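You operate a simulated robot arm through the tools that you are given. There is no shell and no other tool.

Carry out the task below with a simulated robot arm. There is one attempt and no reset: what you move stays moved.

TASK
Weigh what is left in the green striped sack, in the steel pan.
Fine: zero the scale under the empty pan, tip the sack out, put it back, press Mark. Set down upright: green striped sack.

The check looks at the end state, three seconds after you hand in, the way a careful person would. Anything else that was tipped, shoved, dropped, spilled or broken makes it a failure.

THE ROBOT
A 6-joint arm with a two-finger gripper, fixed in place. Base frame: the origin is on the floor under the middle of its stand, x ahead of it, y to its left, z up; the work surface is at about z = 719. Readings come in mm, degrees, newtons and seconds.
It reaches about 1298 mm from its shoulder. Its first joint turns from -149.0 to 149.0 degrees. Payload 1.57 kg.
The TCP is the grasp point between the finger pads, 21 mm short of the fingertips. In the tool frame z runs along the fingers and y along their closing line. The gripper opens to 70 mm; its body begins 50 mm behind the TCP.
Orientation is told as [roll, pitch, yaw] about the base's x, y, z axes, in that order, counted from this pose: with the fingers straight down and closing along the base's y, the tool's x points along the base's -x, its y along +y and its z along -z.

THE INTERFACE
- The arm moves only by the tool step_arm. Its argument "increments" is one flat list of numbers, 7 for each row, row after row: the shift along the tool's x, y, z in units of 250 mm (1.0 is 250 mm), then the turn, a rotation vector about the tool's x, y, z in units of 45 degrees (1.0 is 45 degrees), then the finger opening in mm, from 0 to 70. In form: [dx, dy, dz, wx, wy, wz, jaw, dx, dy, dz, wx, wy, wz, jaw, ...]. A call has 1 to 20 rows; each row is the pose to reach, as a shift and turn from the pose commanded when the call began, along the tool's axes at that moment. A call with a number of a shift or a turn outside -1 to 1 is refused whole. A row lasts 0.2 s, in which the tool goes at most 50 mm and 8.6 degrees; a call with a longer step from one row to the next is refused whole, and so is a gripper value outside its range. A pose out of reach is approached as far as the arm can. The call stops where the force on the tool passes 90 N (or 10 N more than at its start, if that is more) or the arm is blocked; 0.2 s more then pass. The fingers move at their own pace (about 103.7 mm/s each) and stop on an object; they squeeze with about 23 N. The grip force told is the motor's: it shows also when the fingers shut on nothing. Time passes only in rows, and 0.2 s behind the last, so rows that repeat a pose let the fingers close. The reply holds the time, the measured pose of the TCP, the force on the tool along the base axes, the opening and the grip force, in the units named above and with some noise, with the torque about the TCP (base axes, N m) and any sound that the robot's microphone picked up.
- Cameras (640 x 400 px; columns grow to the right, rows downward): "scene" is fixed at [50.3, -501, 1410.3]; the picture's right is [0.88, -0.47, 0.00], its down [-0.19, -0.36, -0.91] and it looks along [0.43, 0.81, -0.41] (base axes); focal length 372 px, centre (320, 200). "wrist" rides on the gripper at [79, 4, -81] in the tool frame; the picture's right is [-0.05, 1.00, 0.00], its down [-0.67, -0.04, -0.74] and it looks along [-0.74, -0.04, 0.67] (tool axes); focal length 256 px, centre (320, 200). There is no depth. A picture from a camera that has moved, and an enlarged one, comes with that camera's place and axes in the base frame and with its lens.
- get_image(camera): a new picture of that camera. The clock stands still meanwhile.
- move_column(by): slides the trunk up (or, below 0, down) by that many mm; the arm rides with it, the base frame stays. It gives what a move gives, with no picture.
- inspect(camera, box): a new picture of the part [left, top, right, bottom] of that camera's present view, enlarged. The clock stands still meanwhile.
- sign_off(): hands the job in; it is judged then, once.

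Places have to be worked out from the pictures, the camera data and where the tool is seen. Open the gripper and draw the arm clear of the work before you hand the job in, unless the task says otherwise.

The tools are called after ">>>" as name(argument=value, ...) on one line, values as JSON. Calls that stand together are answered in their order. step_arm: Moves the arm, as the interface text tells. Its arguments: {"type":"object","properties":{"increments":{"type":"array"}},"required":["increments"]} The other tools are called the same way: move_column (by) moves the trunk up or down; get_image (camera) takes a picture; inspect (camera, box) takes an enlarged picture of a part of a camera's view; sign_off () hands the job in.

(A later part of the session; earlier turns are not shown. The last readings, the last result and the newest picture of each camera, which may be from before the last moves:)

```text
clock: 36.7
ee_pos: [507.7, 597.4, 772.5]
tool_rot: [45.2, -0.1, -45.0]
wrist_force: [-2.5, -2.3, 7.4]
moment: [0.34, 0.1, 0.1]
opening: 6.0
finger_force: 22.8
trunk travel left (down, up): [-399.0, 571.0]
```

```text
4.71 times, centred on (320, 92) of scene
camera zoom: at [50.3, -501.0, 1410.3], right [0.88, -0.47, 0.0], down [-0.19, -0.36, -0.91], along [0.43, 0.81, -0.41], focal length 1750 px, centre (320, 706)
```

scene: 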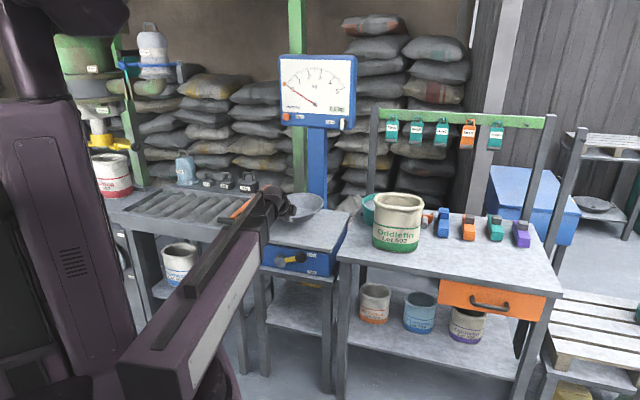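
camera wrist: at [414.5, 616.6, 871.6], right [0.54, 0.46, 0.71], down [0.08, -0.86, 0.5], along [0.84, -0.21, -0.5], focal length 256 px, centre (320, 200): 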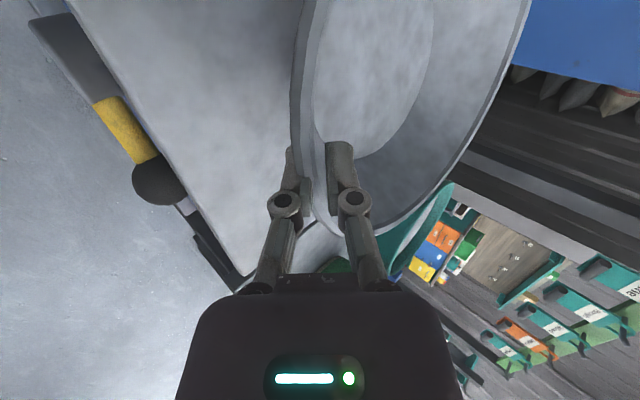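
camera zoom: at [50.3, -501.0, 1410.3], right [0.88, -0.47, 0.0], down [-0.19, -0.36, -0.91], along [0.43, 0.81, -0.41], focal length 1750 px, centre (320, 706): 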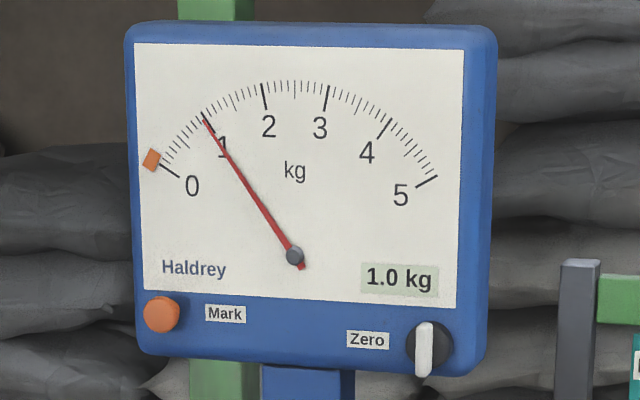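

Contact: the scale reads 1.0 kg while I press, so it is live. I open the fingers to 24 mm to let go of the rim.

>>> step_arm(increments=[0, 0, 0, 0, 0, 0, 14, 0, 0, 0, 0, 0, 0, 24, 0, 0, 0, 0, 0, 0, 24])

>>> inspect(camera="wrist", box=[240, 80, 440, 250])

>>> inspect(camera="scene", box=[230, 180, 370, 280])

>>> inspect(camera="scene", box=[275, 50, 365, 135])

```text
clock: 37.5
ee_pos: [507.5, 599.0, 771.2]
tool_rot: [44.9, 0.1, -45.0]
wrist_force: [-0.3, 0.0, -1.5]
moment: [0.01, 0.0, -0.02]
opening: 23.8
finger_force: 0.1
trunk travel left (down, up): [-399.0, 571.0]
```

```text
2.35 times, centred on (340, 165) of wrist
camera zoom: at [414.4, 616.5, 831.6], right [0.54, 0.46, 0.71], down [0.08, -0.86, 0.5], along [0.84, -0.21, -0.5], focal length 602 px, centre (273, 282)
```

zoom: 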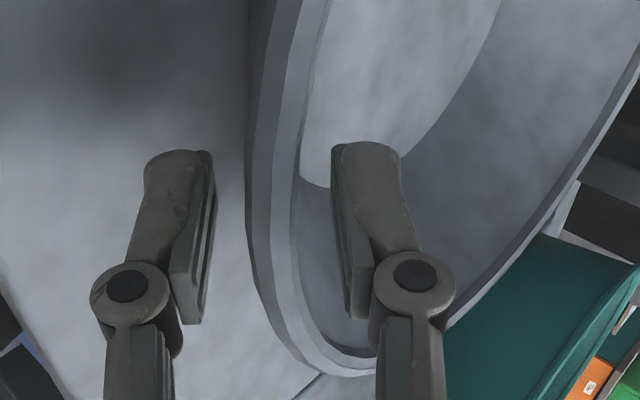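

```text
4.00 times, centred on (300, 230) of scene
camera zoom: at [50.3, -501.0, 1410.3], right [0.88, -0.47, 0.0], down [-0.19, -0.36, -0.91], along [0.43, 0.81, -0.41], focal length 1487 px, centre (400, 80)
```

zoom: 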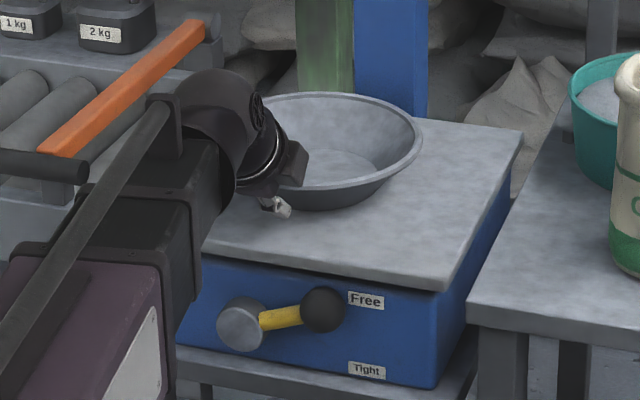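

```text
4.71 times, centred on (320, 92) of scene
camera zoom: at [50.3, -501.0, 1410.3], right [0.88, -0.47, 0.0], down [-0.19, -0.36, -0.91], along [0.43, 0.81, -0.41], focal length 1750 px, centre (320, 706)
```

zoom: 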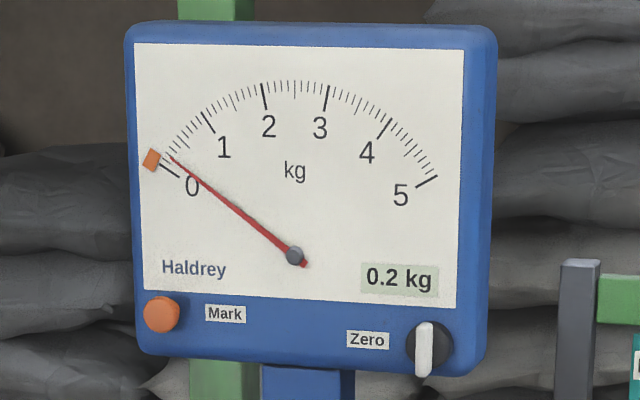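

The pan sits flat, reading 0.2 kg. I back the fingers out along the slant in small interleaved steps.

>>> move_column(by=5)

>>> step_arm(increments=[0, -0.0141, -0.0141, 0, 0, 0, 24])

>>> move_column(by=7)

>>> step_arm(increments=[0, -0.0226, -0.0226, 0, 0, 0, 24])

>>> move_column(by=8)

>>> step_arm(increments=[0, -0.0283, -0.0283, 0, 0, 0, 24])

>>> inspect(camera="wrist", box=[240, 80, 440, 250])

```text
clock: 38.1
ee_pos: [508.0, 599.3, 776.6]
tool_rot: [45.1, 0.0, -45.1]
wrist_force: [0.0, 0.1, 0.6]
moment: [0.0, -0.01, -0.01]
opening: 24.1
finger_force: 0.1
trunk travel left (down, up): [-404.0, 566.0]
```

```text
clock: 38.5
ee_pos: [504.6, 596.3, 775.9]
tool_rot: [44.9, 0.0, -45.0]
wrist_force: [0.4, -0.4, 0.0]
moment: [-0.01, 0.01, 0.02]
opening: 24.0
finger_force: 0.1
trunk travel left (down, up): [-404.0, 566.0]
```

```text
clock: 39.0
ee_pos: [504.2, 595.1, 783.8]
tool_rot: [45.0, 0.0, -45.0]
wrist_force: [-0.6, 0.2, 0.1]
moment: [-0.01, -0.01, 0.02]
opening: 23.9
finger_force: 0.1
trunk travel left (down, up): [-411.0, 559.0]
```

```text
clock: 39.4
ee_pos: [499.1, 590.5, 784.2]
tool_rot: [44.9, 0.0, -44.9]
wrist_force: [0.3, -0.1, -0.4]
moment: [-0.02, -0.01, 0.01]
opening: 24.0
finger_force: 0.0
trunk travel left (down, up): [-411.0, 559.0]
```

```text
clock: 40.0
ee_pos: [498.5, 590.5, 792.3]
tool_rot: [44.9, 0.0, -45.0]
wrist_force: [1.1, 0.7, 0.3]
moment: [-0.01, 0.02, 0.02]
opening: 23.9
finger_force: 0.1
trunk travel left (down, up): [-419.0, 551.0]
```

```text
clock: 40.4
ee_pos: [490.9, 583.2, 792.5]
tool_rot: [45.0, 0.0, -45.1]
wrist_force: [0.0, -0.1, 0.2]
moment: [0.01, -0.01, 0.04]
opening: 24.3
finger_force: 0.1
trunk travel left (down, up): [-419.0, 551.0]
```

```text
2.35 times, centred on (340, 165) of wrist
camera zoom: at [397.4, 600.4, 851.6], right [0.54, 0.46, 0.71], down [0.08, -0.86, 0.5], along [0.84, -0.21, -0.5], focal length 602 px, centre (273, 282)
```

zoom: 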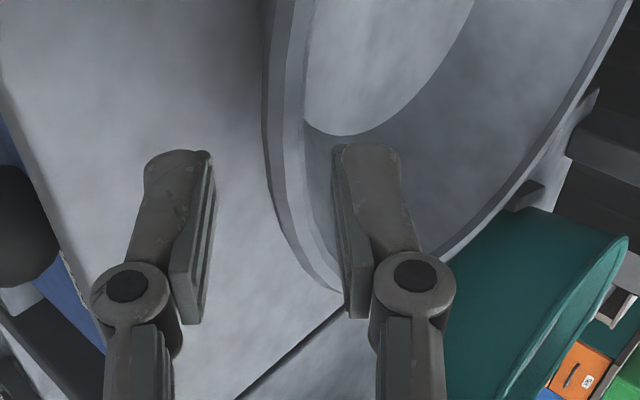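

The tips are just clear of the rim. I raise further and back off to the front, then level and yaw the hand for working on the dial.

>>> move_column(by=12)

>>> step_arm(increments=[0, -0.0566, -0.0566, 0, 0, 0, 24, 0, -0.1, -0.1, 0, 0, 0, 24])

>>> move_column(by=180)

>>> get_image(camera="scene")

>>> get_image(camera="wrist")

```text
clock: 41.0
ee_pos: [491.4, 583.6, 802.8]
tool_rot: [45.0, 0.0, -44.9]
wrist_force: [0.1, -0.9, -0.2]
moment: [-0.03, 0.0, -0.04]
opening: 24.1
finger_force: 0.1
trunk travel left (down, up): [-431.0, 539.0]
```

```text
clock: 41.6
ee_pos: [464.3, 557.7, 803.4]
tool_rot: [45.0, 0.1, -45.0]
wrist_force: [0.0, 0.5, -0.7]
moment: [-0.01, 0.01, 0.0]
opening: 24.0
finger_force: 0.0
trunk travel left (down, up): [-431.0, 539.0]
```

```text
clock: 43.6
ee_pos: [464.5, 556.9, 984.0]
tool_rot: [45.0, 0.0, -45.0]
wrist_force: [0.0, 0.1, 0.9]
moment: [-0.01, 0.0, 0.02]
opening: 23.9
finger_force: 0.0
trunk travel left (down, up): [-611.0, 359.0]
```

```text
taken
```

scene: 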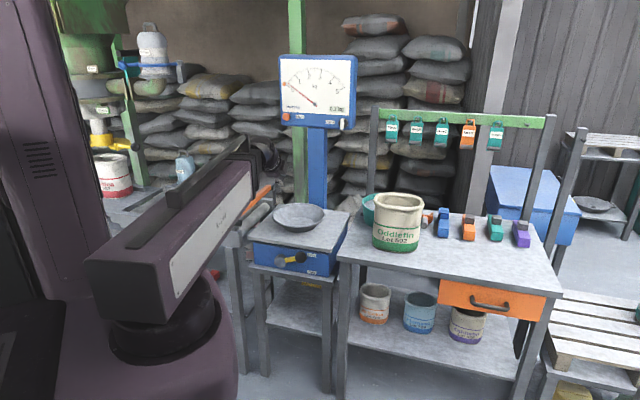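

```text
taken
camera wrist: at [370.7, 574.7, 1043.6], right [0.54, 0.46, 0.71], down [0.08, -0.86, 0.5], along [0.84, -0.21, -0.5], focal length 256 px, centre (320, 200)
```

wrist: 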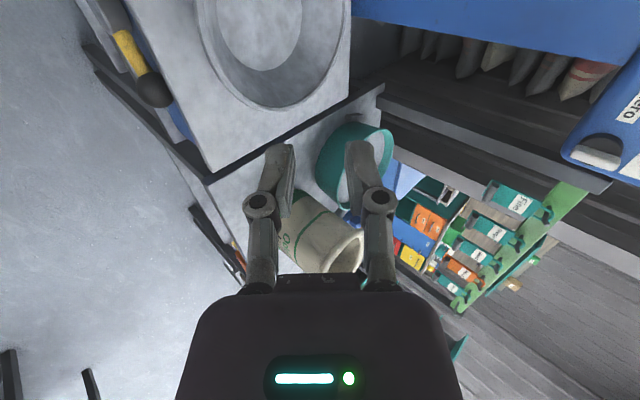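

The pan is free and centred on the plate, nothing else disturbed. Now I turn the hand to point horizontally at the dial (stopping ~150 mm short of the Zero knob) to look at it closely.

>>> step_arm(increments=[-0.062, 0.076, 0.076, -0.125, 0, 0, 24, -0.124, 0.152, 0.152, -0.25, 0, 0, 24, -0.185, 0.228, 0.228, -0.375, 0, 0, 24, -0.247, 0.305, 0.305, -0.5, 0, 0, 24, -0.309, 0.381, 0.381, -0.625, 0, 0, 24, -0.371, 0.457, 0.457, -0.75, 0, 0, 24, -0.432, 0.533, 0.533, -0.875, 0, 0, 24, -0.494, 0.609, 0.609, -1, 0, 0, 24])

>>> get_image(camera="scene")

```text
clock: 45.4
ee_pos: [709.7, 623.1, 1111.2]
tool_rot: [88.6, -5.4, -45.3]
wrist_force: [-0.3, 0.3, -0.1]
moment: [0.0, 0.02, 0.0]
opening: 24.1
finger_force: 0.0
out of reach, approached as far as the arm can: row 1, 2, 3, 4, 5, 6, 7, 8
trunk travel left (down, up): [-611.0, 359.0]
```

```text
taken
```

scene: 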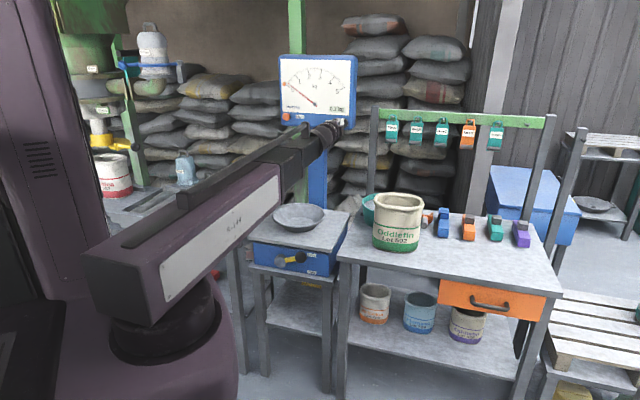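

The orientation is about 5° off because of the height limit. I continue turning the hand about its own axis to make the closing line horizontal, then correct what's left.

>>> step_arm(increments=[0, 0, 0, 0, 0, 0.167, 24, 0, 0, 0, 0, 0, 0.333, 24, 0, 0, 0, 0, 0, 0.5, 24, 0, 0, 0, 0, 0, 0.667, 24, 0, 0, 0, 0, 0, 0.833, 24, 0, 0, 0, 0, 0, 1, 24])

>>> step_arm(increments=[0, 0, 0, 0, 0, 0.167, 24, 0, 0, 0, 0, 0, 0.333, 24, 0, 0, 0, 0, 0, 0.5, 24, 0, 0, 0, 0, 0, 0.667, 24, 0, 0, 0, 0, 0, 0.833, 24, 0, 0, 0, 0, 0, 1, 24])

>>> get_image(camera="wrist")

```text
clock: 46.8
ee_pos: [704.1, 623.4, 1114.4]
tool_rot: [90.0, 45.1, -45.1]
wrist_force: [0.5, 0.3, -0.2]
moment: [0.0, 0.0, 0.01]
opening: 24.4
finger_force: 0.0
out of reach, approached as far as the arm can: row 5
trunk travel left (down, up): [-611.0, 359.0]
```

```text
clock: 48.2
ee_pos: [702.5, 621.5, 1114.6]
tool_rot: [-67.6, 89.9, 157.4]
wrist_force: [0.1, 0.0, -0.5]
moment: [-0.02, 0.04, 0.02]
opening: 24.0
finger_force: 0.1
out of reach, approached as far as the arm can: row 3, 5, 6
trunk travel left (down, up): [-611.0, 359.0]
```

```text
taken
camera wrist: at [649.9, 561.2, 1194.1], right [0.71, -0.71, -0.06], down [-0.55, -0.5, -0.67], along [0.44, 0.5, -0.74], focal length 256 px, centre (320, 200)
```

wrist: 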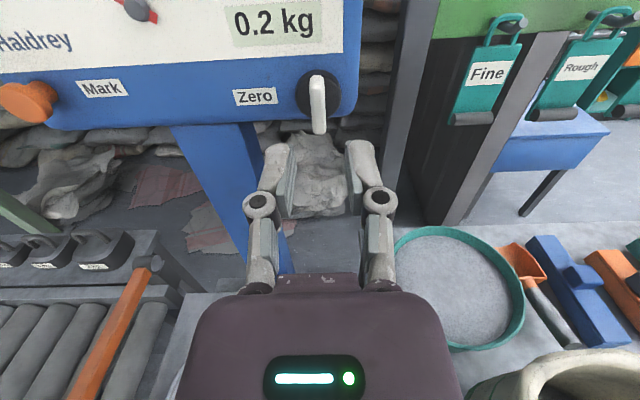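

Now I have a clear upright view of the Zero knob. I enlarge it.

>>> inspect(camera="wrist", box=[220, 40, 400, 170])

>>> inspect(camera="wrist", box=[0, 0, 260, 160])

```text
3.08 times, centred on (310, 105) of wrist
camera zoom: at [649.9, 561.2, 1194.1], right [0.71, -0.71, -0.06], down [-0.55, -0.5, -0.67], along [0.44, 0.5, -0.74], focal length 788 px, centre (351, 492)
```

zoom: 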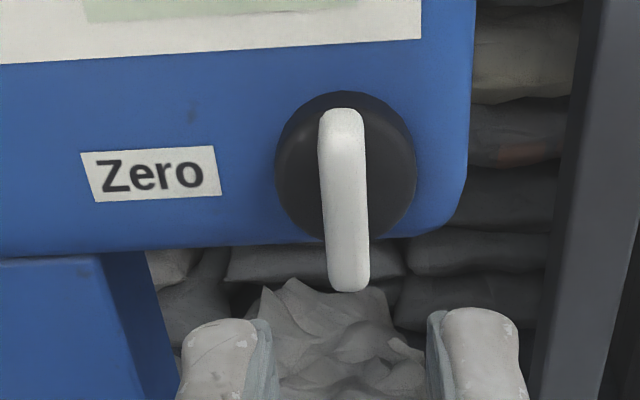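

```text
2.46 times, centred on (130, 80) of wrist
camera zoom: at [649.9, 561.2, 1194.1], right [0.71, -0.71, -0.06], down [-0.55, -0.5, -0.67], along [0.44, 0.5, -0.74], focal length 630 px, centre (788, 495)
```

zoom: 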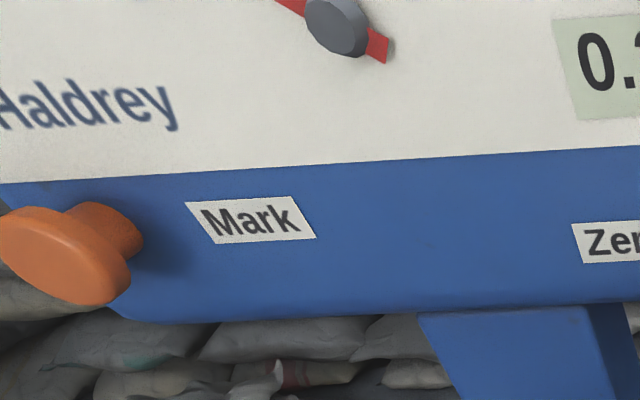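

The knob is a disc with a ~12 mm wide vertical bar handle. To fix its distance accurately I shift the hand 60 mm sideways for parallax and look again.

>>> step_arm(increments=[0, 0.12, 0, 0, 0, 0, 40, 0, 0.24, 0, 0, 0, 0, 40])

>>> inspect(camera="wrist", box=[160, 40, 340, 170])

```text
clock: 48.8
ee_pos: [744.9, 578.2, 1115.5]
tool_rot: [-10.2, 89.9, -145.3]
wrist_force: [0.7, -0.1, -0.6]
moment: [0.0, 0.0, -0.04]
opening: 40.0
finger_force: 0.0
trunk travel left (down, up): [-611.0, 359.0]
```

```text
3.08 times, centred on (250, 105) of wrist
camera zoom: at [692.4, 517.8, 1194.0], right [0.71, -0.71, -0.05], down [-0.55, -0.5, -0.66], along [0.44, 0.5, -0.75], focal length 788 px, centre (535, 492)
```

zoom: 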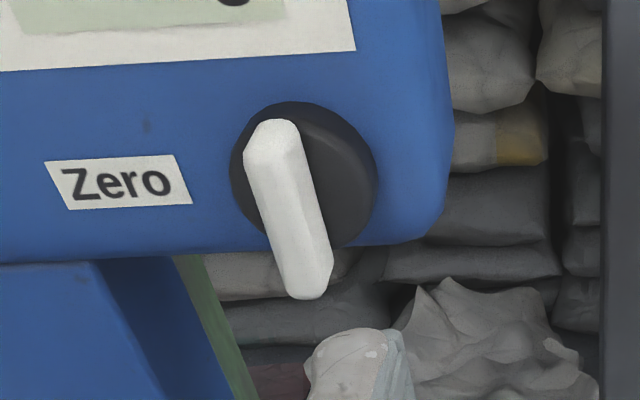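

Parallax gives the dial face at e2≈1069 mm (distance along its normal), with the knob axis at z≈1096 and the handle standing 24 mm out. I line up the hand with the knob axis, staying about 40 mm short of it.

>>> move_column(by=-19.5)

>>> step_arm(increments=[0, -0.124, 0.06, 0, 0, 0, 32, 0, -0.2476, 0.12, 0, 0, 0, 32, 0, -0.2476, 0.22, 0, 0, 0, 32])

>>> get_image(camera="wrist")

>>> inspect(camera="wrist", box=[220, 80, 420, 230])

```text
clock: 49.5
ee_pos: [744.9, 577.2, 1095.1]
tool_rot: [1.7, 90.0, -133.3]
wrist_force: [-0.2, 0.1, -0.1]
moment: [0.0, -0.02, 0.01]
opening: 40.2
finger_force: 0.1
trunk travel left (down, up): [-591.0, 379.0]
```

```text
clock: 50.2
ee_pos: [740.2, 664.4, 1095.0]
tool_rot: [1.1, 90.0, -134.0]
wrist_force: [0.0, 0.5, 0.8]
moment: [0.03, 0.01, 0.0]
opening: 32.0
finger_force: 0.0
trunk travel left (down, up): [-591.0, 379.0]
```

```text
taken
camera wrist: at [685.8, 602.8, 1174.3], right [0.71, -0.71, -0.05], down [-0.55, -0.5, -0.66], along [0.44, 0.5, -0.75], focal length 256 px, centre (320, 200)
```

wrist: 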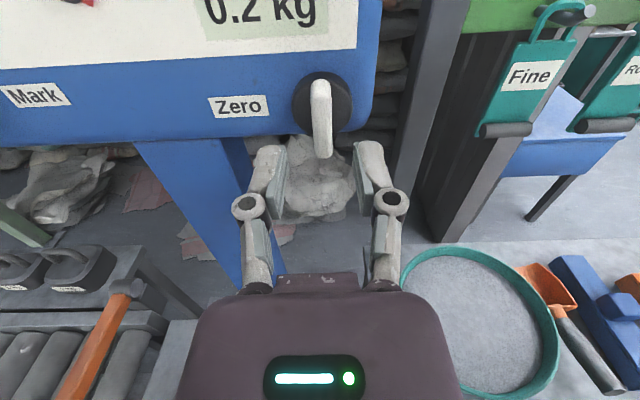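

```text
2.67 times, centred on (320, 155) of wrist
camera zoom: at [685.8, 602.8, 1174.3], right [0.71, -0.71, -0.05], down [-0.55, -0.5, -0.66], along [0.44, 0.5, -0.75], focal length 683 px, centre (320, 320)
```

zoom: 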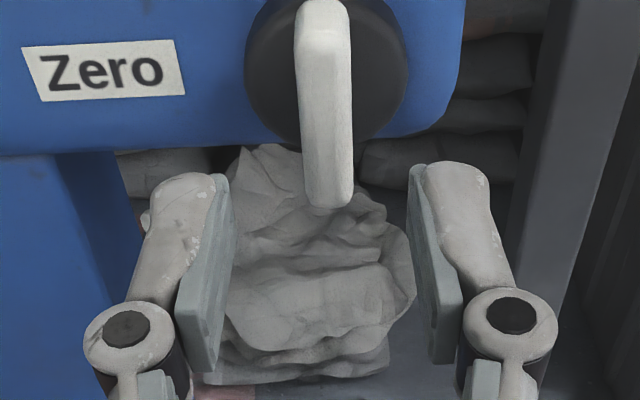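

The fingers straddle the handle symmetrically. I advance the remaining ~40 mm so the pads flank the handle.

>>> step_arm(increments=[0, 0.003, 0.08, 0, 0, 0, 32, 0, 0.003, 0.166, 0, 0, 0, 32])

>>> get_image(camera="wrist")

>>> inspect(camera="wrist", box=[220, 100, 420, 250])

```text
clock: 50.9
ee_pos: [769.2, 690.5, 1095.3]
tool_rot: [1.4, 89.8, -133.6]
wrist_force: [-0.3, 0.0, -0.5]
moment: [-0.01, -0.01, 0.02]
opening: 32.2
finger_force: 0.1
trunk travel left (down, up): [-591.0, 379.0]
```

```text
taken
camera wrist: at [716.7, 630.0, 1174.0], right [0.71, -0.71, -0.05], down [-0.55, -0.5, -0.66], along [0.44, 0.5, -0.75], focal length 256 px, centre (320, 200)
```

wrist: 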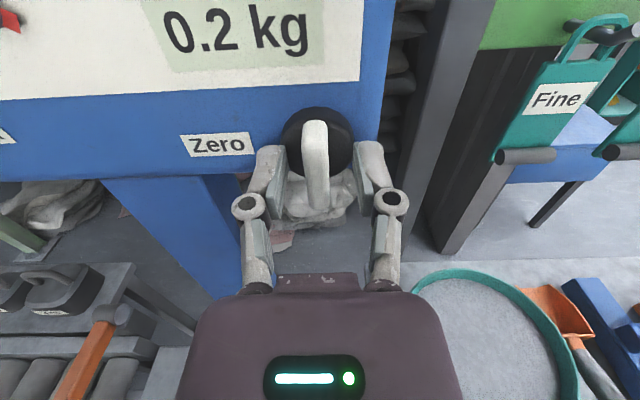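

```text
2.67 times, centred on (320, 175) of wrist
camera zoom: at [716.7, 630.0, 1174.0], right [0.71, -0.71, -0.05], down [-0.55, -0.5, -0.66], along [0.44, 0.5, -0.75], focal length 683 px, centre (320, 267)
```

zoom: 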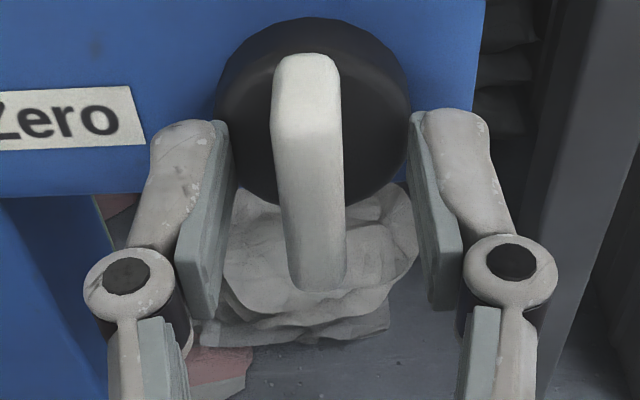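

The pads are either side of the handle. I close on it.

>>> step_arm(increments=[0, 0, 0, 0, 0, 0, 20, 0, 0, 0, 0, 0, 0, 10, 0, 0, 0, 0, 0, 0, 8, 0, 0, 0, 0, 0, 0, 5])

>>> inspect(camera="wrist", box=[220, 100, 420, 250])

```text
clock: 51.9
ee_pos: [769.9, 690.1, 1095.1]
tool_rot: [11.3, 89.9, -123.7]
wrist_force: [-3.5, 4.8, -0.8]
moment: [-0.11, 0.05, 0.17]
opening: 11.2
finger_force: 31.8
trunk travel left (down, up): [-591.0, 379.0]
```

```text
2.67 times, centred on (320, 175) of wrist
camera zoom: at [715.5, 630.5, 1174.2], right [0.71, -0.71, -0.05], down [-0.55, -0.5, -0.66], along [0.44, 0.5, -0.75], focal length 683 px, centre (320, 267)
```

zoom: 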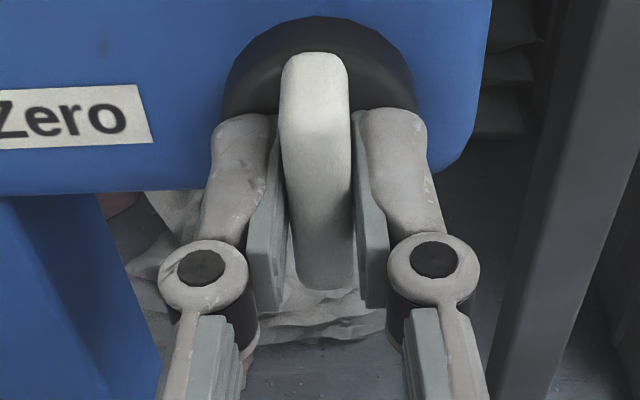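

Gripped on the handle (11 mm). I turn it clockwise 30° in small steps and watch the torque and dial.

>>> step_arm(increments=[0, -0.003, 0, 0, 0, 0.111, 5, 0, -0.003, 0, 0, 0, 0.222, 5, 0, -0.003, 0, 0, 0, 0.333, 5, 0, -0.003, 0, 0, 0, 0.444, 5, 0, -0.003, 0, 0, 0, 0.555, 5, 0, -0.003, 0, 0, 0, 0.667, 5])

>>> get_image(camera="wrist")

>>> inspect(camera="scene", box=[275, 50, 365, 135])

```text
clock: 53.2
ee_pos: [767.6, 689.8, 1095.9]
tool_rot: [-89.7, 59.9, 135.3]
wrist_force: [-19.5, -7.6, -19.4]
moment: [-0.28, 0.27, 0.16]
opening: 11.1
finger_force: 31.8
trunk travel left (down, up): [-591.0, 379.0]
```

```text
taken
camera wrist: at [743.2, 602.7, 1161.3], right [0.59, -0.59, -0.55], down [-0.79, -0.27, -0.56], along [0.18, 0.76, -0.63], focal length 256 px, centre (320, 200)
```

wrist: 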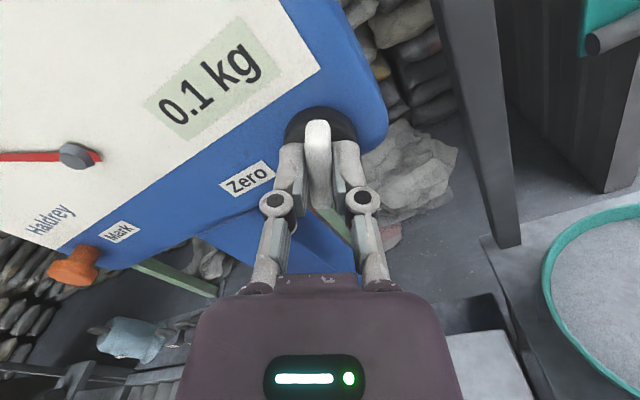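

```text
4.71 times, centred on (320, 92) of scene
camera zoom: at [50.3, -501.0, 1410.3], right [0.88, -0.47, 0.0], down [-0.19, -0.36, -0.91], along [0.43, 0.81, -0.41], focal length 1750 px, centre (320, 706)
```

zoom: 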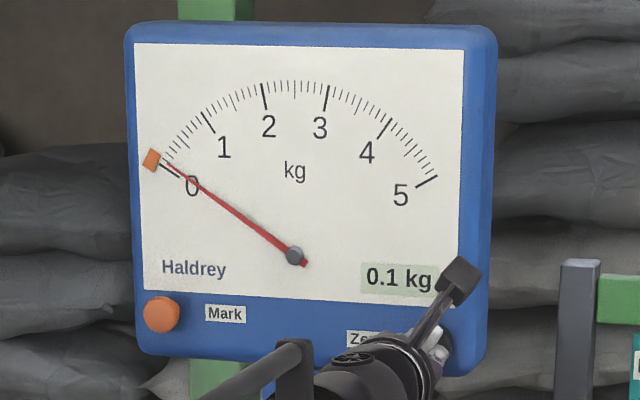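

Clockwise lowers the reading: 0.2 → 0.1 after 30°. I zoom tightly on the needle tip against the zero tick for a finer reading.

>>> inspect(camera="scene", box=[280, 75, 320, 105])

```text
13.33 times, centred on (300, 90) of scene
camera zoom: at [50.3, -501.0, 1410.3], right [0.88, -0.47, 0.0], down [-0.19, -0.36, -0.91], along [0.43, 0.81, -0.41], focal length 4957 px, centre (587, 1667)
```

zoom: 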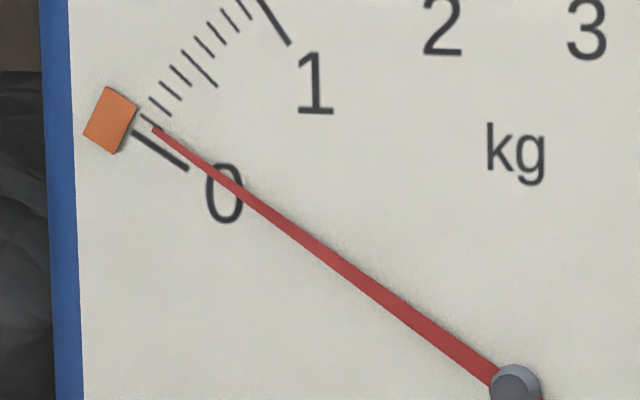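

The needle is at about 0.07–0.08 kg now. I turn another 8° clockwise, easing back 1.5 mm to relieve the contact force.

>>> step_arm(increments=[0, 0, -0.006, 0, 0, 0.089, 5, 0, 0, -0.006, 0, 0, 0.178, 5, 0, 0, -0.006, 0, 0, 0.178, 5])

>>> inspect(camera="scene", box=[280, 75, 320, 105])

>>> inspect(camera="scene", box=[275, 50, 365, 135])

```text
clock: 54.0
ee_pos: [768.3, 691.0, 1094.1]
tool_rot: [-89.7, 52.0, 135.3]
wrist_force: [-8.3, 3.9, -8.1]
moment: [0.2, -0.16, -0.13]
opening: 11.1
finger_force: 31.7
trunk travel left (down, up): [-591.0, 379.0]
```

```text
13.33 times, centred on (300, 90) of scene
camera zoom: at [50.3, -501.0, 1410.3], right [0.88, -0.47, 0.0], down [-0.19, -0.36, -0.91], along [0.43, 0.81, -0.41], focal length 4957 px, centre (587, 1667)
```

zoom: 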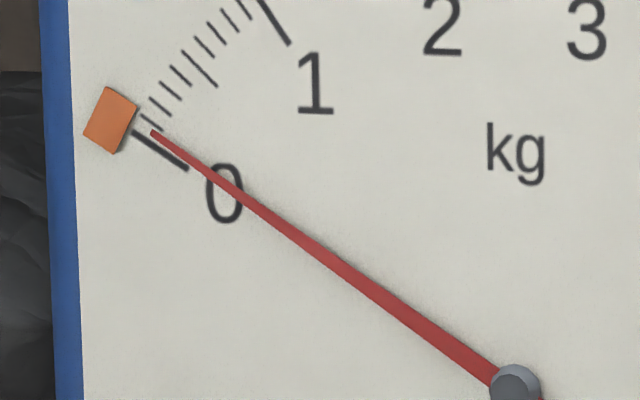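

```text
4.71 times, centred on (320, 92) of scene
camera zoom: at [50.3, -501.0, 1410.3], right [0.88, -0.47, 0.0], down [-0.19, -0.36, -0.91], along [0.43, 0.81, -0.41], focal length 1750 px, centre (320, 706)
```

zoom: 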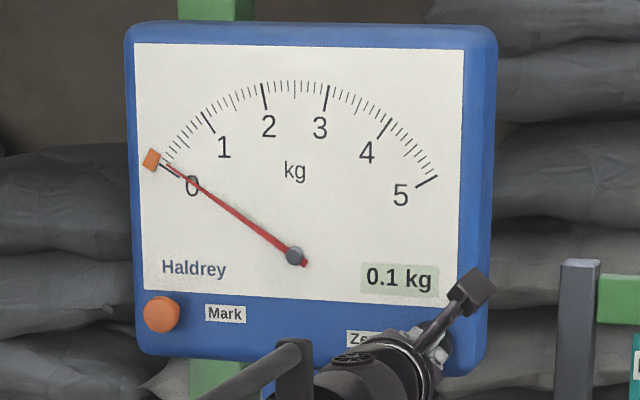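

The needle moved slightly toward zero; I continue another 12° clockwise.

>>> step_arm(increments=[0, 0, 0, 0, 0, 0.089, 5, 0, 0, 0, 0, 0, 0.178, 5, 0, 0, 0, 0, 0, 0.267, 5, 0, 0, 0, 0, 0, 0.267, 5])

>>> inspect(camera="scene", box=[280, 75, 320, 105])

>>> inspect(camera="scene", box=[275, 50, 365, 135])

>>> get_image(camera="wrist")

```text
clock: 55.0
ee_pos: [768.8, 690.6, 1095.3]
tool_rot: [-89.7, 39.9, 135.3]
wrist_force: [-3.4, 6.2, 0.8]
moment: [-0.18, 0.17, 0.43]
opening: 10.8
finger_force: 31.8
trunk travel left (down, up): [-591.0, 379.0]
```

```text
13.33 times, centred on (300, 90) of scene
camera zoom: at [50.3, -501.0, 1410.3], right [0.88, -0.47, 0.0], down [-0.19, -0.36, -0.91], along [0.43, 0.81, -0.41], focal length 4957 px, centre (587, 1667)
```

zoom: 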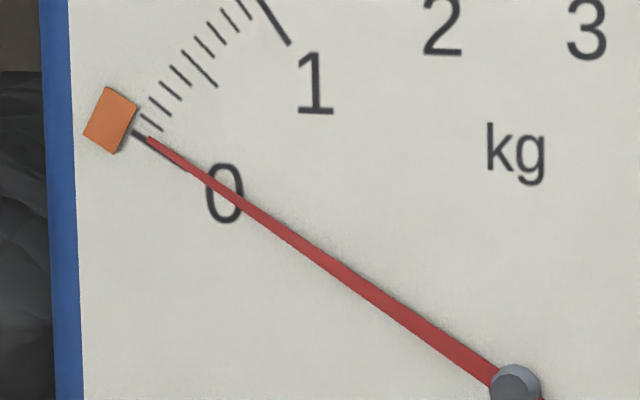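

```text
4.71 times, centred on (320, 92) of scene
camera zoom: at [50.3, -501.0, 1410.3], right [0.88, -0.47, 0.0], down [-0.19, -0.36, -0.91], along [0.43, 0.81, -0.41], focal length 1750 px, centre (320, 706)
```

zoom: 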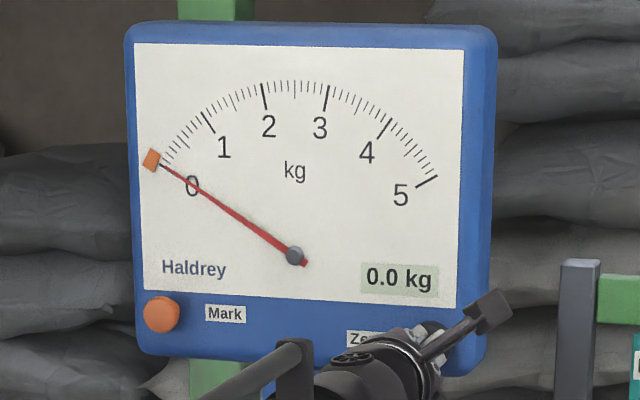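

```text
taken
camera wrist: at [757.5, 588.4, 1142.5], right [0.42, -0.43, -0.8], down [-0.91, -0.15, -0.4], along [0.05, 0.89, -0.45], focal length 256 px, centre (320, 200)
```

wrist: 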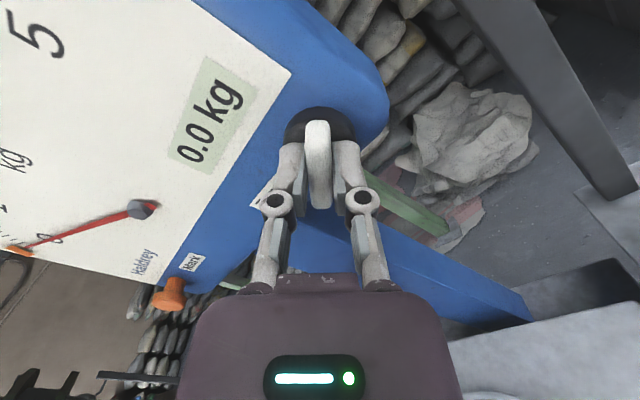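

The readout now shows 0.0, with the needle slightly above the tick. To centre it I keep turning in 10° steps and find where the readout leaves 0.0 on the other side.

>>> step_arm(increments=[0, 0, 0, 0, 0, 0.111, 5, 0, 0, 0, 0, 0, 0.222, 5, 0, 0, 0, 0, 0, 0.222, 5])

>>> inspect(camera="scene", box=[280, 75, 320, 105])

>>> step_arm(increments=[0, 0, 0, 0, 0, 0.111, 5, 0, 0, 0, 0, 0, 0.222, 5, 0, 0, 0, 0, 0, 0.222, 5])

>>> inspect(camera="scene", box=[280, 75, 320, 105])

>>> inspect(camera="scene", box=[275, 50, 365, 135])

```text
clock: 55.9
ee_pos: [770.0, 690.7, 1095.2]
tool_rot: [-89.8, 29.9, 135.0]
wrist_force: [0.3, 9.7, 3.4]
moment: [-0.21, 0.21, 0.7]
opening: 11.0
finger_force: 31.8
trunk travel left (down, up): [-591.0, 379.0]
```

```text
13.33 times, centred on (300, 90) of scene
camera zoom: at [50.3, -501.0, 1410.3], right [0.88, -0.47, 0.0], down [-0.19, -0.36, -0.91], along [0.43, 0.81, -0.41], focal length 4957 px, centre (587, 1667)
```

zoom: 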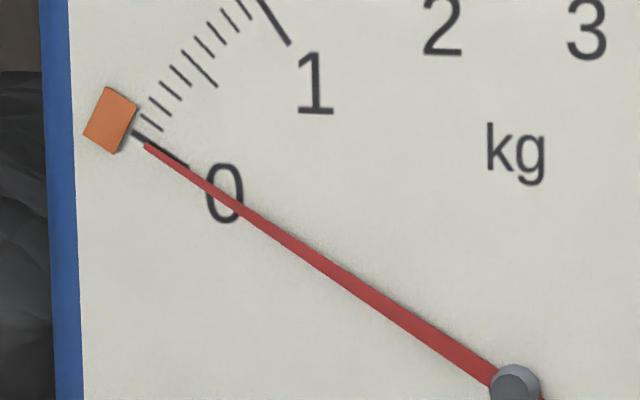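

```text
clock: 56.6
ee_pos: [768.6, 690.0, 1094.9]
tool_rot: [-89.8, 20.0, 135.1]
wrist_force: [-1.2, 13.4, 3.8]
moment: [-0.03, -0.01, 0.43]
opening: 11.2
finger_force: 31.4
trunk travel left (down, up): [-591.0, 379.0]
```

```text
13.33 times, centred on (300, 90) of scene
camera zoom: at [50.3, -501.0, 1410.3], right [0.88, -0.47, 0.0], down [-0.19, -0.36, -0.91], along [0.43, 0.81, -0.41], focal length 4957 px, centre (587, 1667)
```

zoom: 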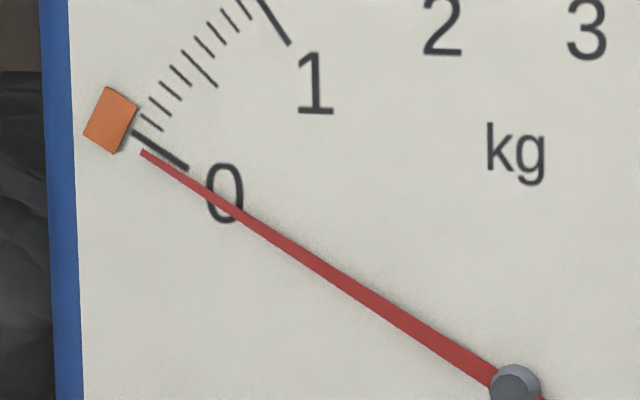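

```text
4.71 times, centred on (320, 92) of scene
camera zoom: at [50.3, -501.0, 1410.3], right [0.88, -0.47, 0.0], down [-0.19, -0.36, -0.91], along [0.43, 0.81, -0.41], focal length 1750 px, centre (320, 706)
```

zoom: 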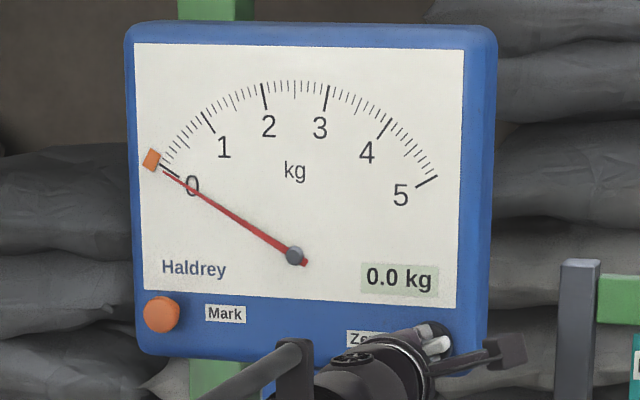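

Now the needle is just below zero while the readout still shows 0.0. I nudge 3° more to find the flip point, which lets me compute the exact centre.

>>> step_arm(increments=[0, 0, 0, 0, 0, 0.067, 5, 0, 0, 0, 0, 0, 0.067, 5])

>>> inspect(camera="scene", box=[320, 100, 350, 125])

>>> inspect(camera="scene", box=[280, 75, 320, 105])

```text
clock: 57.2
ee_pos: [767.7, 689.7, 1095.5]
tool_rot: [-89.9, 17.0, 135.1]
wrist_force: [-0.1, 13.6, 5.5]
moment: [-0.08, 0.09, 0.82]
opening: 11.0
finger_force: 32.7
trunk travel left (down, up): [-591.0, 379.0]
```

```text
16.00 times, centred on (335, 112) of scene
camera zoom: at [50.3, -501.0, 1410.3], right [0.88, -0.47, 0.0], down [-0.19, -0.36, -0.91], along [0.43, 0.81, -0.41], focal length 5948 px, centre (80, 1600)
```

zoom: 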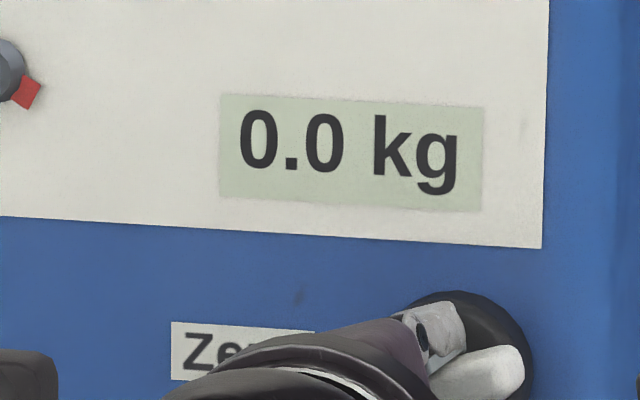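

```text
13.33 times, centred on (300, 90) of scene
camera zoom: at [50.3, -501.0, 1410.3], right [0.88, -0.47, 0.0], down [-0.19, -0.36, -0.91], along [0.43, 0.81, -0.41], focal length 4957 px, centre (587, 1667)
```

zoom: 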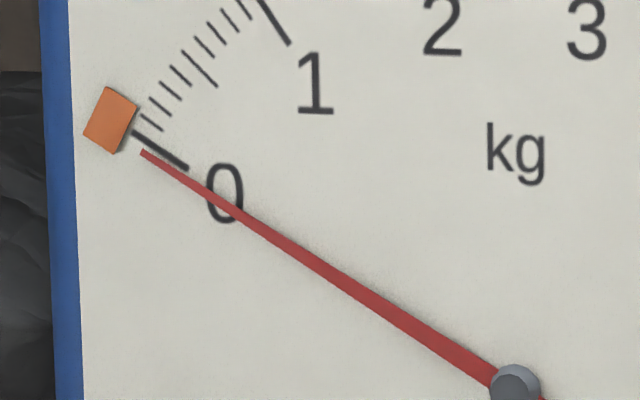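

The needle stopped moving (it seems to rest on a lower limit), so I use the upper flip point instead. I turn back counter-clockwise in steps and watch the needle.

>>> step_arm(increments=[0, 0, 0, 0, 0, -0.1, 5, 0, 0, 0, 0, 0, -0.2, 5, 0, 0, 0, 0, 0, -0.29, 5, 0, 0, 0, 0, 0, -0.29, 5])

>>> inspect(camera="scene", box=[280, 75, 320, 105])

>>> step_arm(increments=[0, 0, 0, 0, 0, -0.1, 5, 0, 0, 0, 0, 0, -0.178, 5, 0, 0, 0, 0, 0, -0.178, 5])

>>> inspect(camera="scene", box=[280, 75, 320, 105])

>>> inspect(camera="scene", box=[320, 100, 350, 125])

```text
clock: 58.2
ee_pos: [768.3, 691.3, 1094.9]
tool_rot: [-89.8, 30.1, 135.0]
wrist_force: [-4.3, 16.0, 4.2]
moment: [0.36, -0.38, -0.52]
opening: 10.9
finger_force: 32.2
trunk travel left (down, up): [-591.0, 379.0]
```

```text
13.33 times, centred on (300, 90) of scene
camera zoom: at [50.3, -501.0, 1410.3], right [0.88, -0.47, 0.0], down [-0.19, -0.36, -0.91], along [0.43, 0.81, -0.41], focal length 4957 px, centre (587, 1667)
```

zoom: 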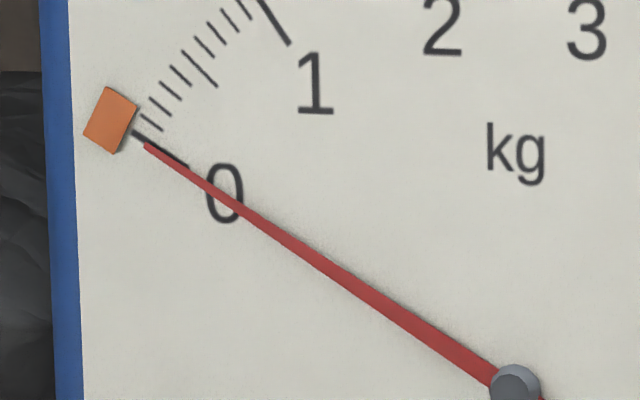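

```text
clock: 59.0
ee_pos: [769.3, 690.4, 1095.1]
tool_rot: [-89.8, 38.1, 135.1]
wrist_force: [6.8, 16.9, 11.1]
moment: [-0.19, 0.19, 0.71]
opening: 10.8
finger_force: 31.9
trunk travel left (down, up): [-591.0, 379.0]
```

```text
13.33 times, centred on (300, 90) of scene
camera zoom: at [50.3, -501.0, 1410.3], right [0.88, -0.47, 0.0], down [-0.19, -0.36, -0.91], along [0.43, 0.81, -0.41], focal length 4957 px, centre (587, 1667)
```

zoom: 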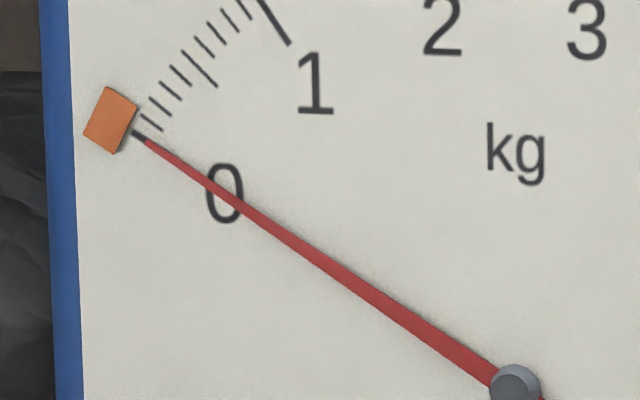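

```text
16.00 times, centred on (335, 112) of scene
camera zoom: at [50.3, -501.0, 1410.3], right [0.88, -0.47, 0.0], down [-0.19, -0.36, -0.91], along [0.43, 0.81, -0.41], focal length 5948 px, centre (80, 1600)
```

zoom: 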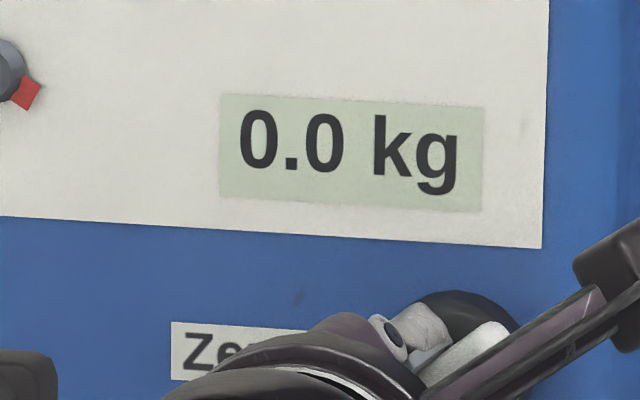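

At this setting the needle covers the 0 tick. I keep stepping back to find exactly where the readout flips to 0.1.

>>> step_arm(increments=[0, 0, 0, 0, 0, -0.067, 5, 0, 0, 0, 0, 0, -0.067, 5])

>>> inspect(camera="scene", box=[280, 75, 350, 125])

>>> step_arm(increments=[0, 0, 0, 0, 0, -0.067, 5, 0, 0, 0, 0, 0, -0.067, 5])

>>> inspect(camera="scene", box=[280, 75, 350, 125])

>>> step_arm(increments=[0, 0, 0, 0, 0, -0.067, 5, 0, 0, 0, 0, 0, -0.067, 5])

>>> inspect(camera="scene", box=[280, 75, 350, 125])

```text
clock: 59.6
ee_pos: [770.5, 691.2, 1095.3]
tool_rot: [-89.9, 41.2, 135.1]
wrist_force: [6.8, 15.6, 10.5]
moment: [-0.01, 0.03, 0.4]
opening: 11.0
finger_force: 32.3
trunk travel left (down, up): [-591.0, 379.0]
```

```text
8.00 times, centred on (315, 100) of scene
camera zoom: at [50.3, -501.0, 1410.3], right [0.88, -0.47, 0.0], down [-0.19, -0.36, -0.91], along [0.43, 0.81, -0.41], focal length 2974 px, centre (360, 1000)
```

zoom: 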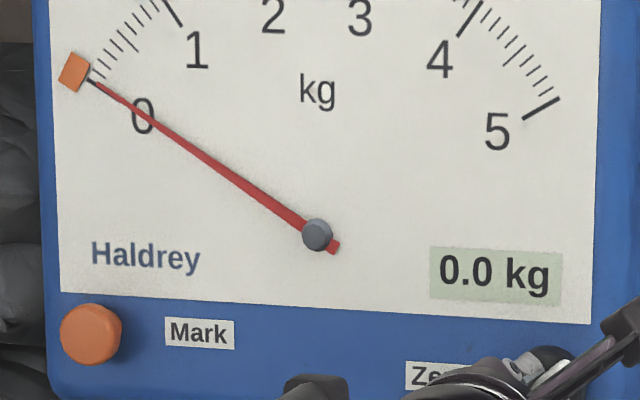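

```text
clock: 60.2
ee_pos: [768.4, 690.6, 1094.9]
tool_rot: [-89.8, 44.2, 135.1]
wrist_force: [7.6, 12.2, 8.4]
moment: [-0.17, 0.18, 0.49]
opening: 11.0
finger_force: 32.7
trunk travel left (down, up): [-591.0, 379.0]
```

```text
8.00 times, centred on (315, 100) of scene
camera zoom: at [50.3, -501.0, 1410.3], right [0.88, -0.47, 0.0], down [-0.19, -0.36, -0.91], along [0.43, 0.81, -0.41], focal length 2974 px, centre (360, 1000)
```

zoom: 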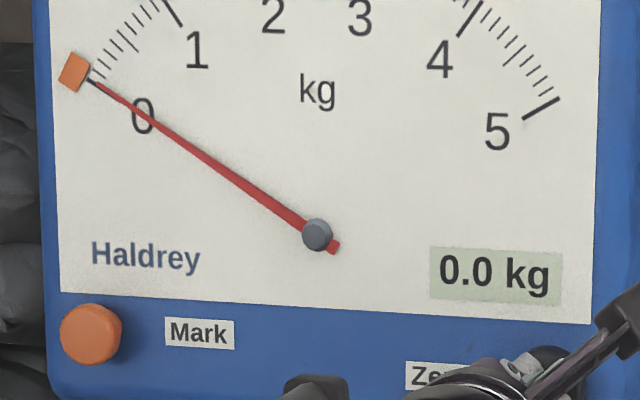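

```text
clock: 60.9
ee_pos: [769.4, 690.3, 1095.2]
tool_rot: [-89.7, 47.0, 135.1]
wrist_force: [7.7, 16.2, 9.8]
moment: [0.48, -0.47, -0.42]
opening: 11.1
finger_force: 32.4
trunk travel left (down, up): [-591.0, 379.0]
```

```text
8.00 times, centred on (315, 100) of scene
camera zoom: at [50.3, -501.0, 1410.3], right [0.88, -0.47, 0.0], down [-0.19, -0.36, -0.91], along [0.43, 0.81, -0.41], focal length 2974 px, centre (360, 1000)
```

zoom: 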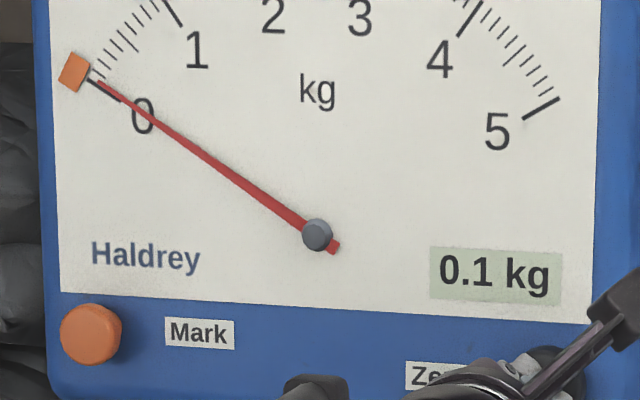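

The readout just flipped to 0.1. I read the needle here at full zoom.

>>> inspect(camera="scene", box=[280, 75, 320, 105])

```text
13.33 times, centred on (300, 90) of scene
camera zoom: at [50.3, -501.0, 1410.3], right [0.88, -0.47, 0.0], down [-0.19, -0.36, -0.91], along [0.43, 0.81, -0.41], focal length 4957 px, centre (587, 1667)
```

zoom: 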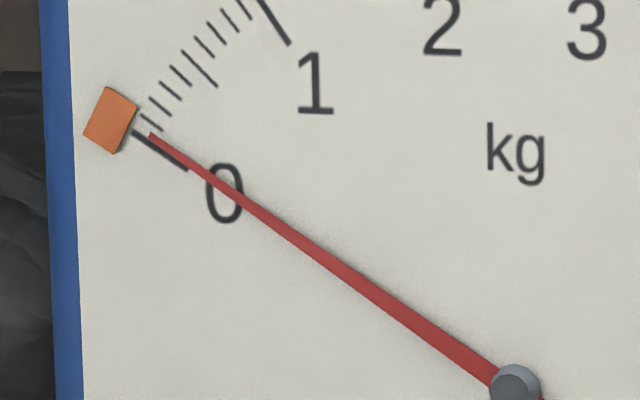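

From the flip point I estimate true zero with the needle ~1.2° lower, i.e. about 15° clockwise from here. I turn there and check.

>>> step_arm(increments=[0, 0, 0, 0, 0, 0.111, 5, 0, 0, 0, 0, 0, 0.222, 5, 0, 0, 0, 0, 0, 0.333, 5, 0, 0, 0, 0, 0, 0.333, 5])

>>> inspect(camera="scene", box=[280, 75, 320, 105])

```text
clock: 61.9
ee_pos: [769.3, 691.0, 1095.1]
tool_rot: [-89.8, 32.1, 135.2]
wrist_force: [3.2, 13.3, 5.2]
moment: [0.15, -0.12, -0.08]
opening: 11.0
finger_force: 31.7
trunk travel left (down, up): [-591.0, 379.0]
```

```text
13.33 times, centred on (300, 90) of scene
camera zoom: at [50.3, -501.0, 1410.3], right [0.88, -0.47, 0.0], down [-0.19, -0.36, -0.91], along [0.43, 0.81, -0.41], focal length 4957 px, centre (587, 1667)
```

zoom: 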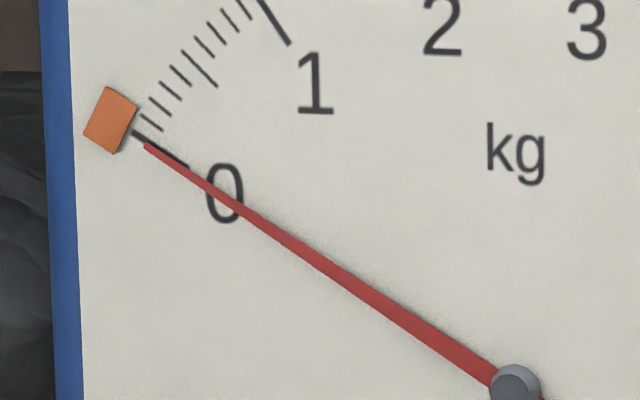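

The needle is very near zero (perhaps 0.01 kg under). I nudge 3° back counter-clockwise to centre it better.

>>> step_arm(increments=[0, 0, 0, 0, 0, -0.067, 5, 0, 0, 0, 0, 0, -0.067, 5])

>>> inspect(camera="scene", box=[285, 80, 305, 95])

>>> inspect(camera="scene", box=[280, 75, 320, 105])

```text
clock: 62.5
ee_pos: [769.4, 690.6, 1095.3]
tool_rot: [-90.0, 35.2, 135.1]
wrist_force: [-0.7, 12.2, 2.7]
moment: [0.34, -0.35, -0.44]
opening: 11.0
finger_force: 31.6
trunk travel left (down, up): [-591.0, 379.0]
```

```text
16.00 times, centred on (295, 88) of scene
camera zoom: at [50.3, -501.0, 1410.3], right [0.88, -0.47, 0.0], down [-0.19, -0.36, -0.91], along [0.43, 0.81, -0.41], focal length 5948 px, centre (720, 2000)
```

zoom: 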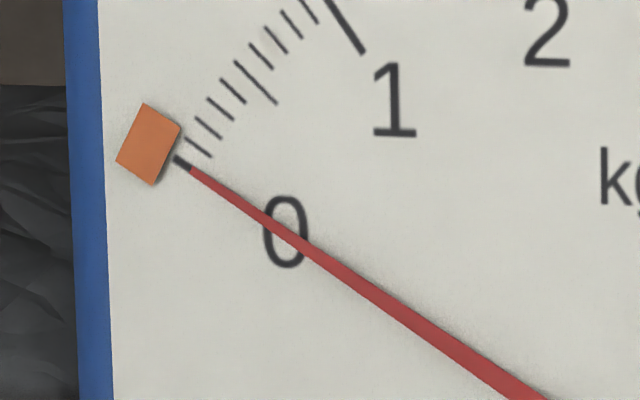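

```text
13.33 times, centred on (300, 90) of scene
camera zoom: at [50.3, -501.0, 1410.3], right [0.88, -0.47, 0.0], down [-0.19, -0.36, -0.91], along [0.43, 0.81, -0.41], focal length 4957 px, centre (587, 1667)
```

zoom: 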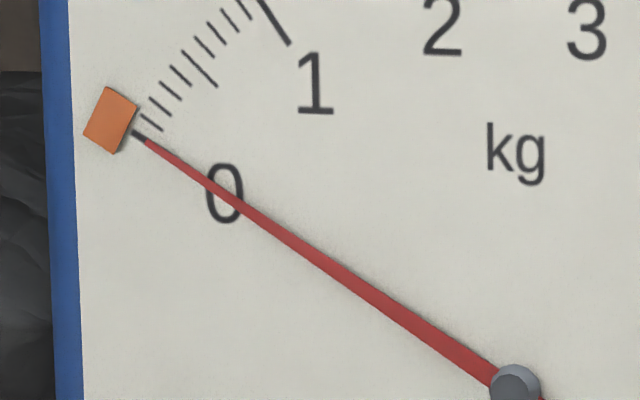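

With parallax (needle stands off the face) and the flip point, true zero is slightly below this. I nudge 2° clockwise.

>>> step_arm(increments=[0, 0, 0, 0, 0, 0.044, 5, 0, 0, 0, 0, 0, 0.044, 5])

>>> inspect(camera="scene", box=[280, 75, 320, 105])

```text
clock: 63.0
ee_pos: [768.5, 690.8, 1095.6]
tool_rot: [-89.7, 33.2, 135.0]
wrist_force: [0.1, 11.3, 3.0]
moment: [-0.1, 0.07, 0.37]
opening: 11.3
finger_force: 31.9
trunk travel left (down, up): [-591.0, 379.0]
```

```text
13.33 times, centred on (300, 90) of scene
camera zoom: at [50.3, -501.0, 1410.3], right [0.88, -0.47, 0.0], down [-0.19, -0.36, -0.91], along [0.43, 0.81, -0.41], focal length 4957 px, centre (587, 1667)
```

zoom: 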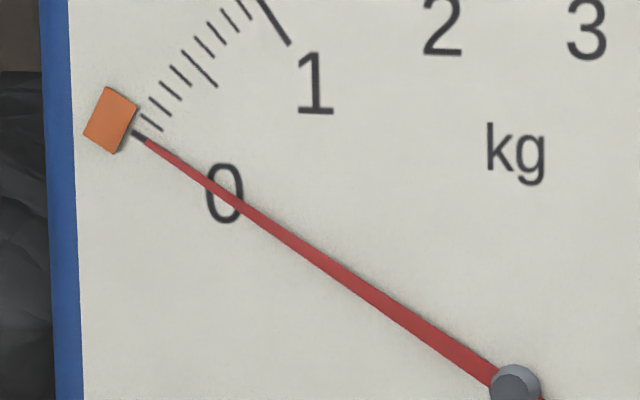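

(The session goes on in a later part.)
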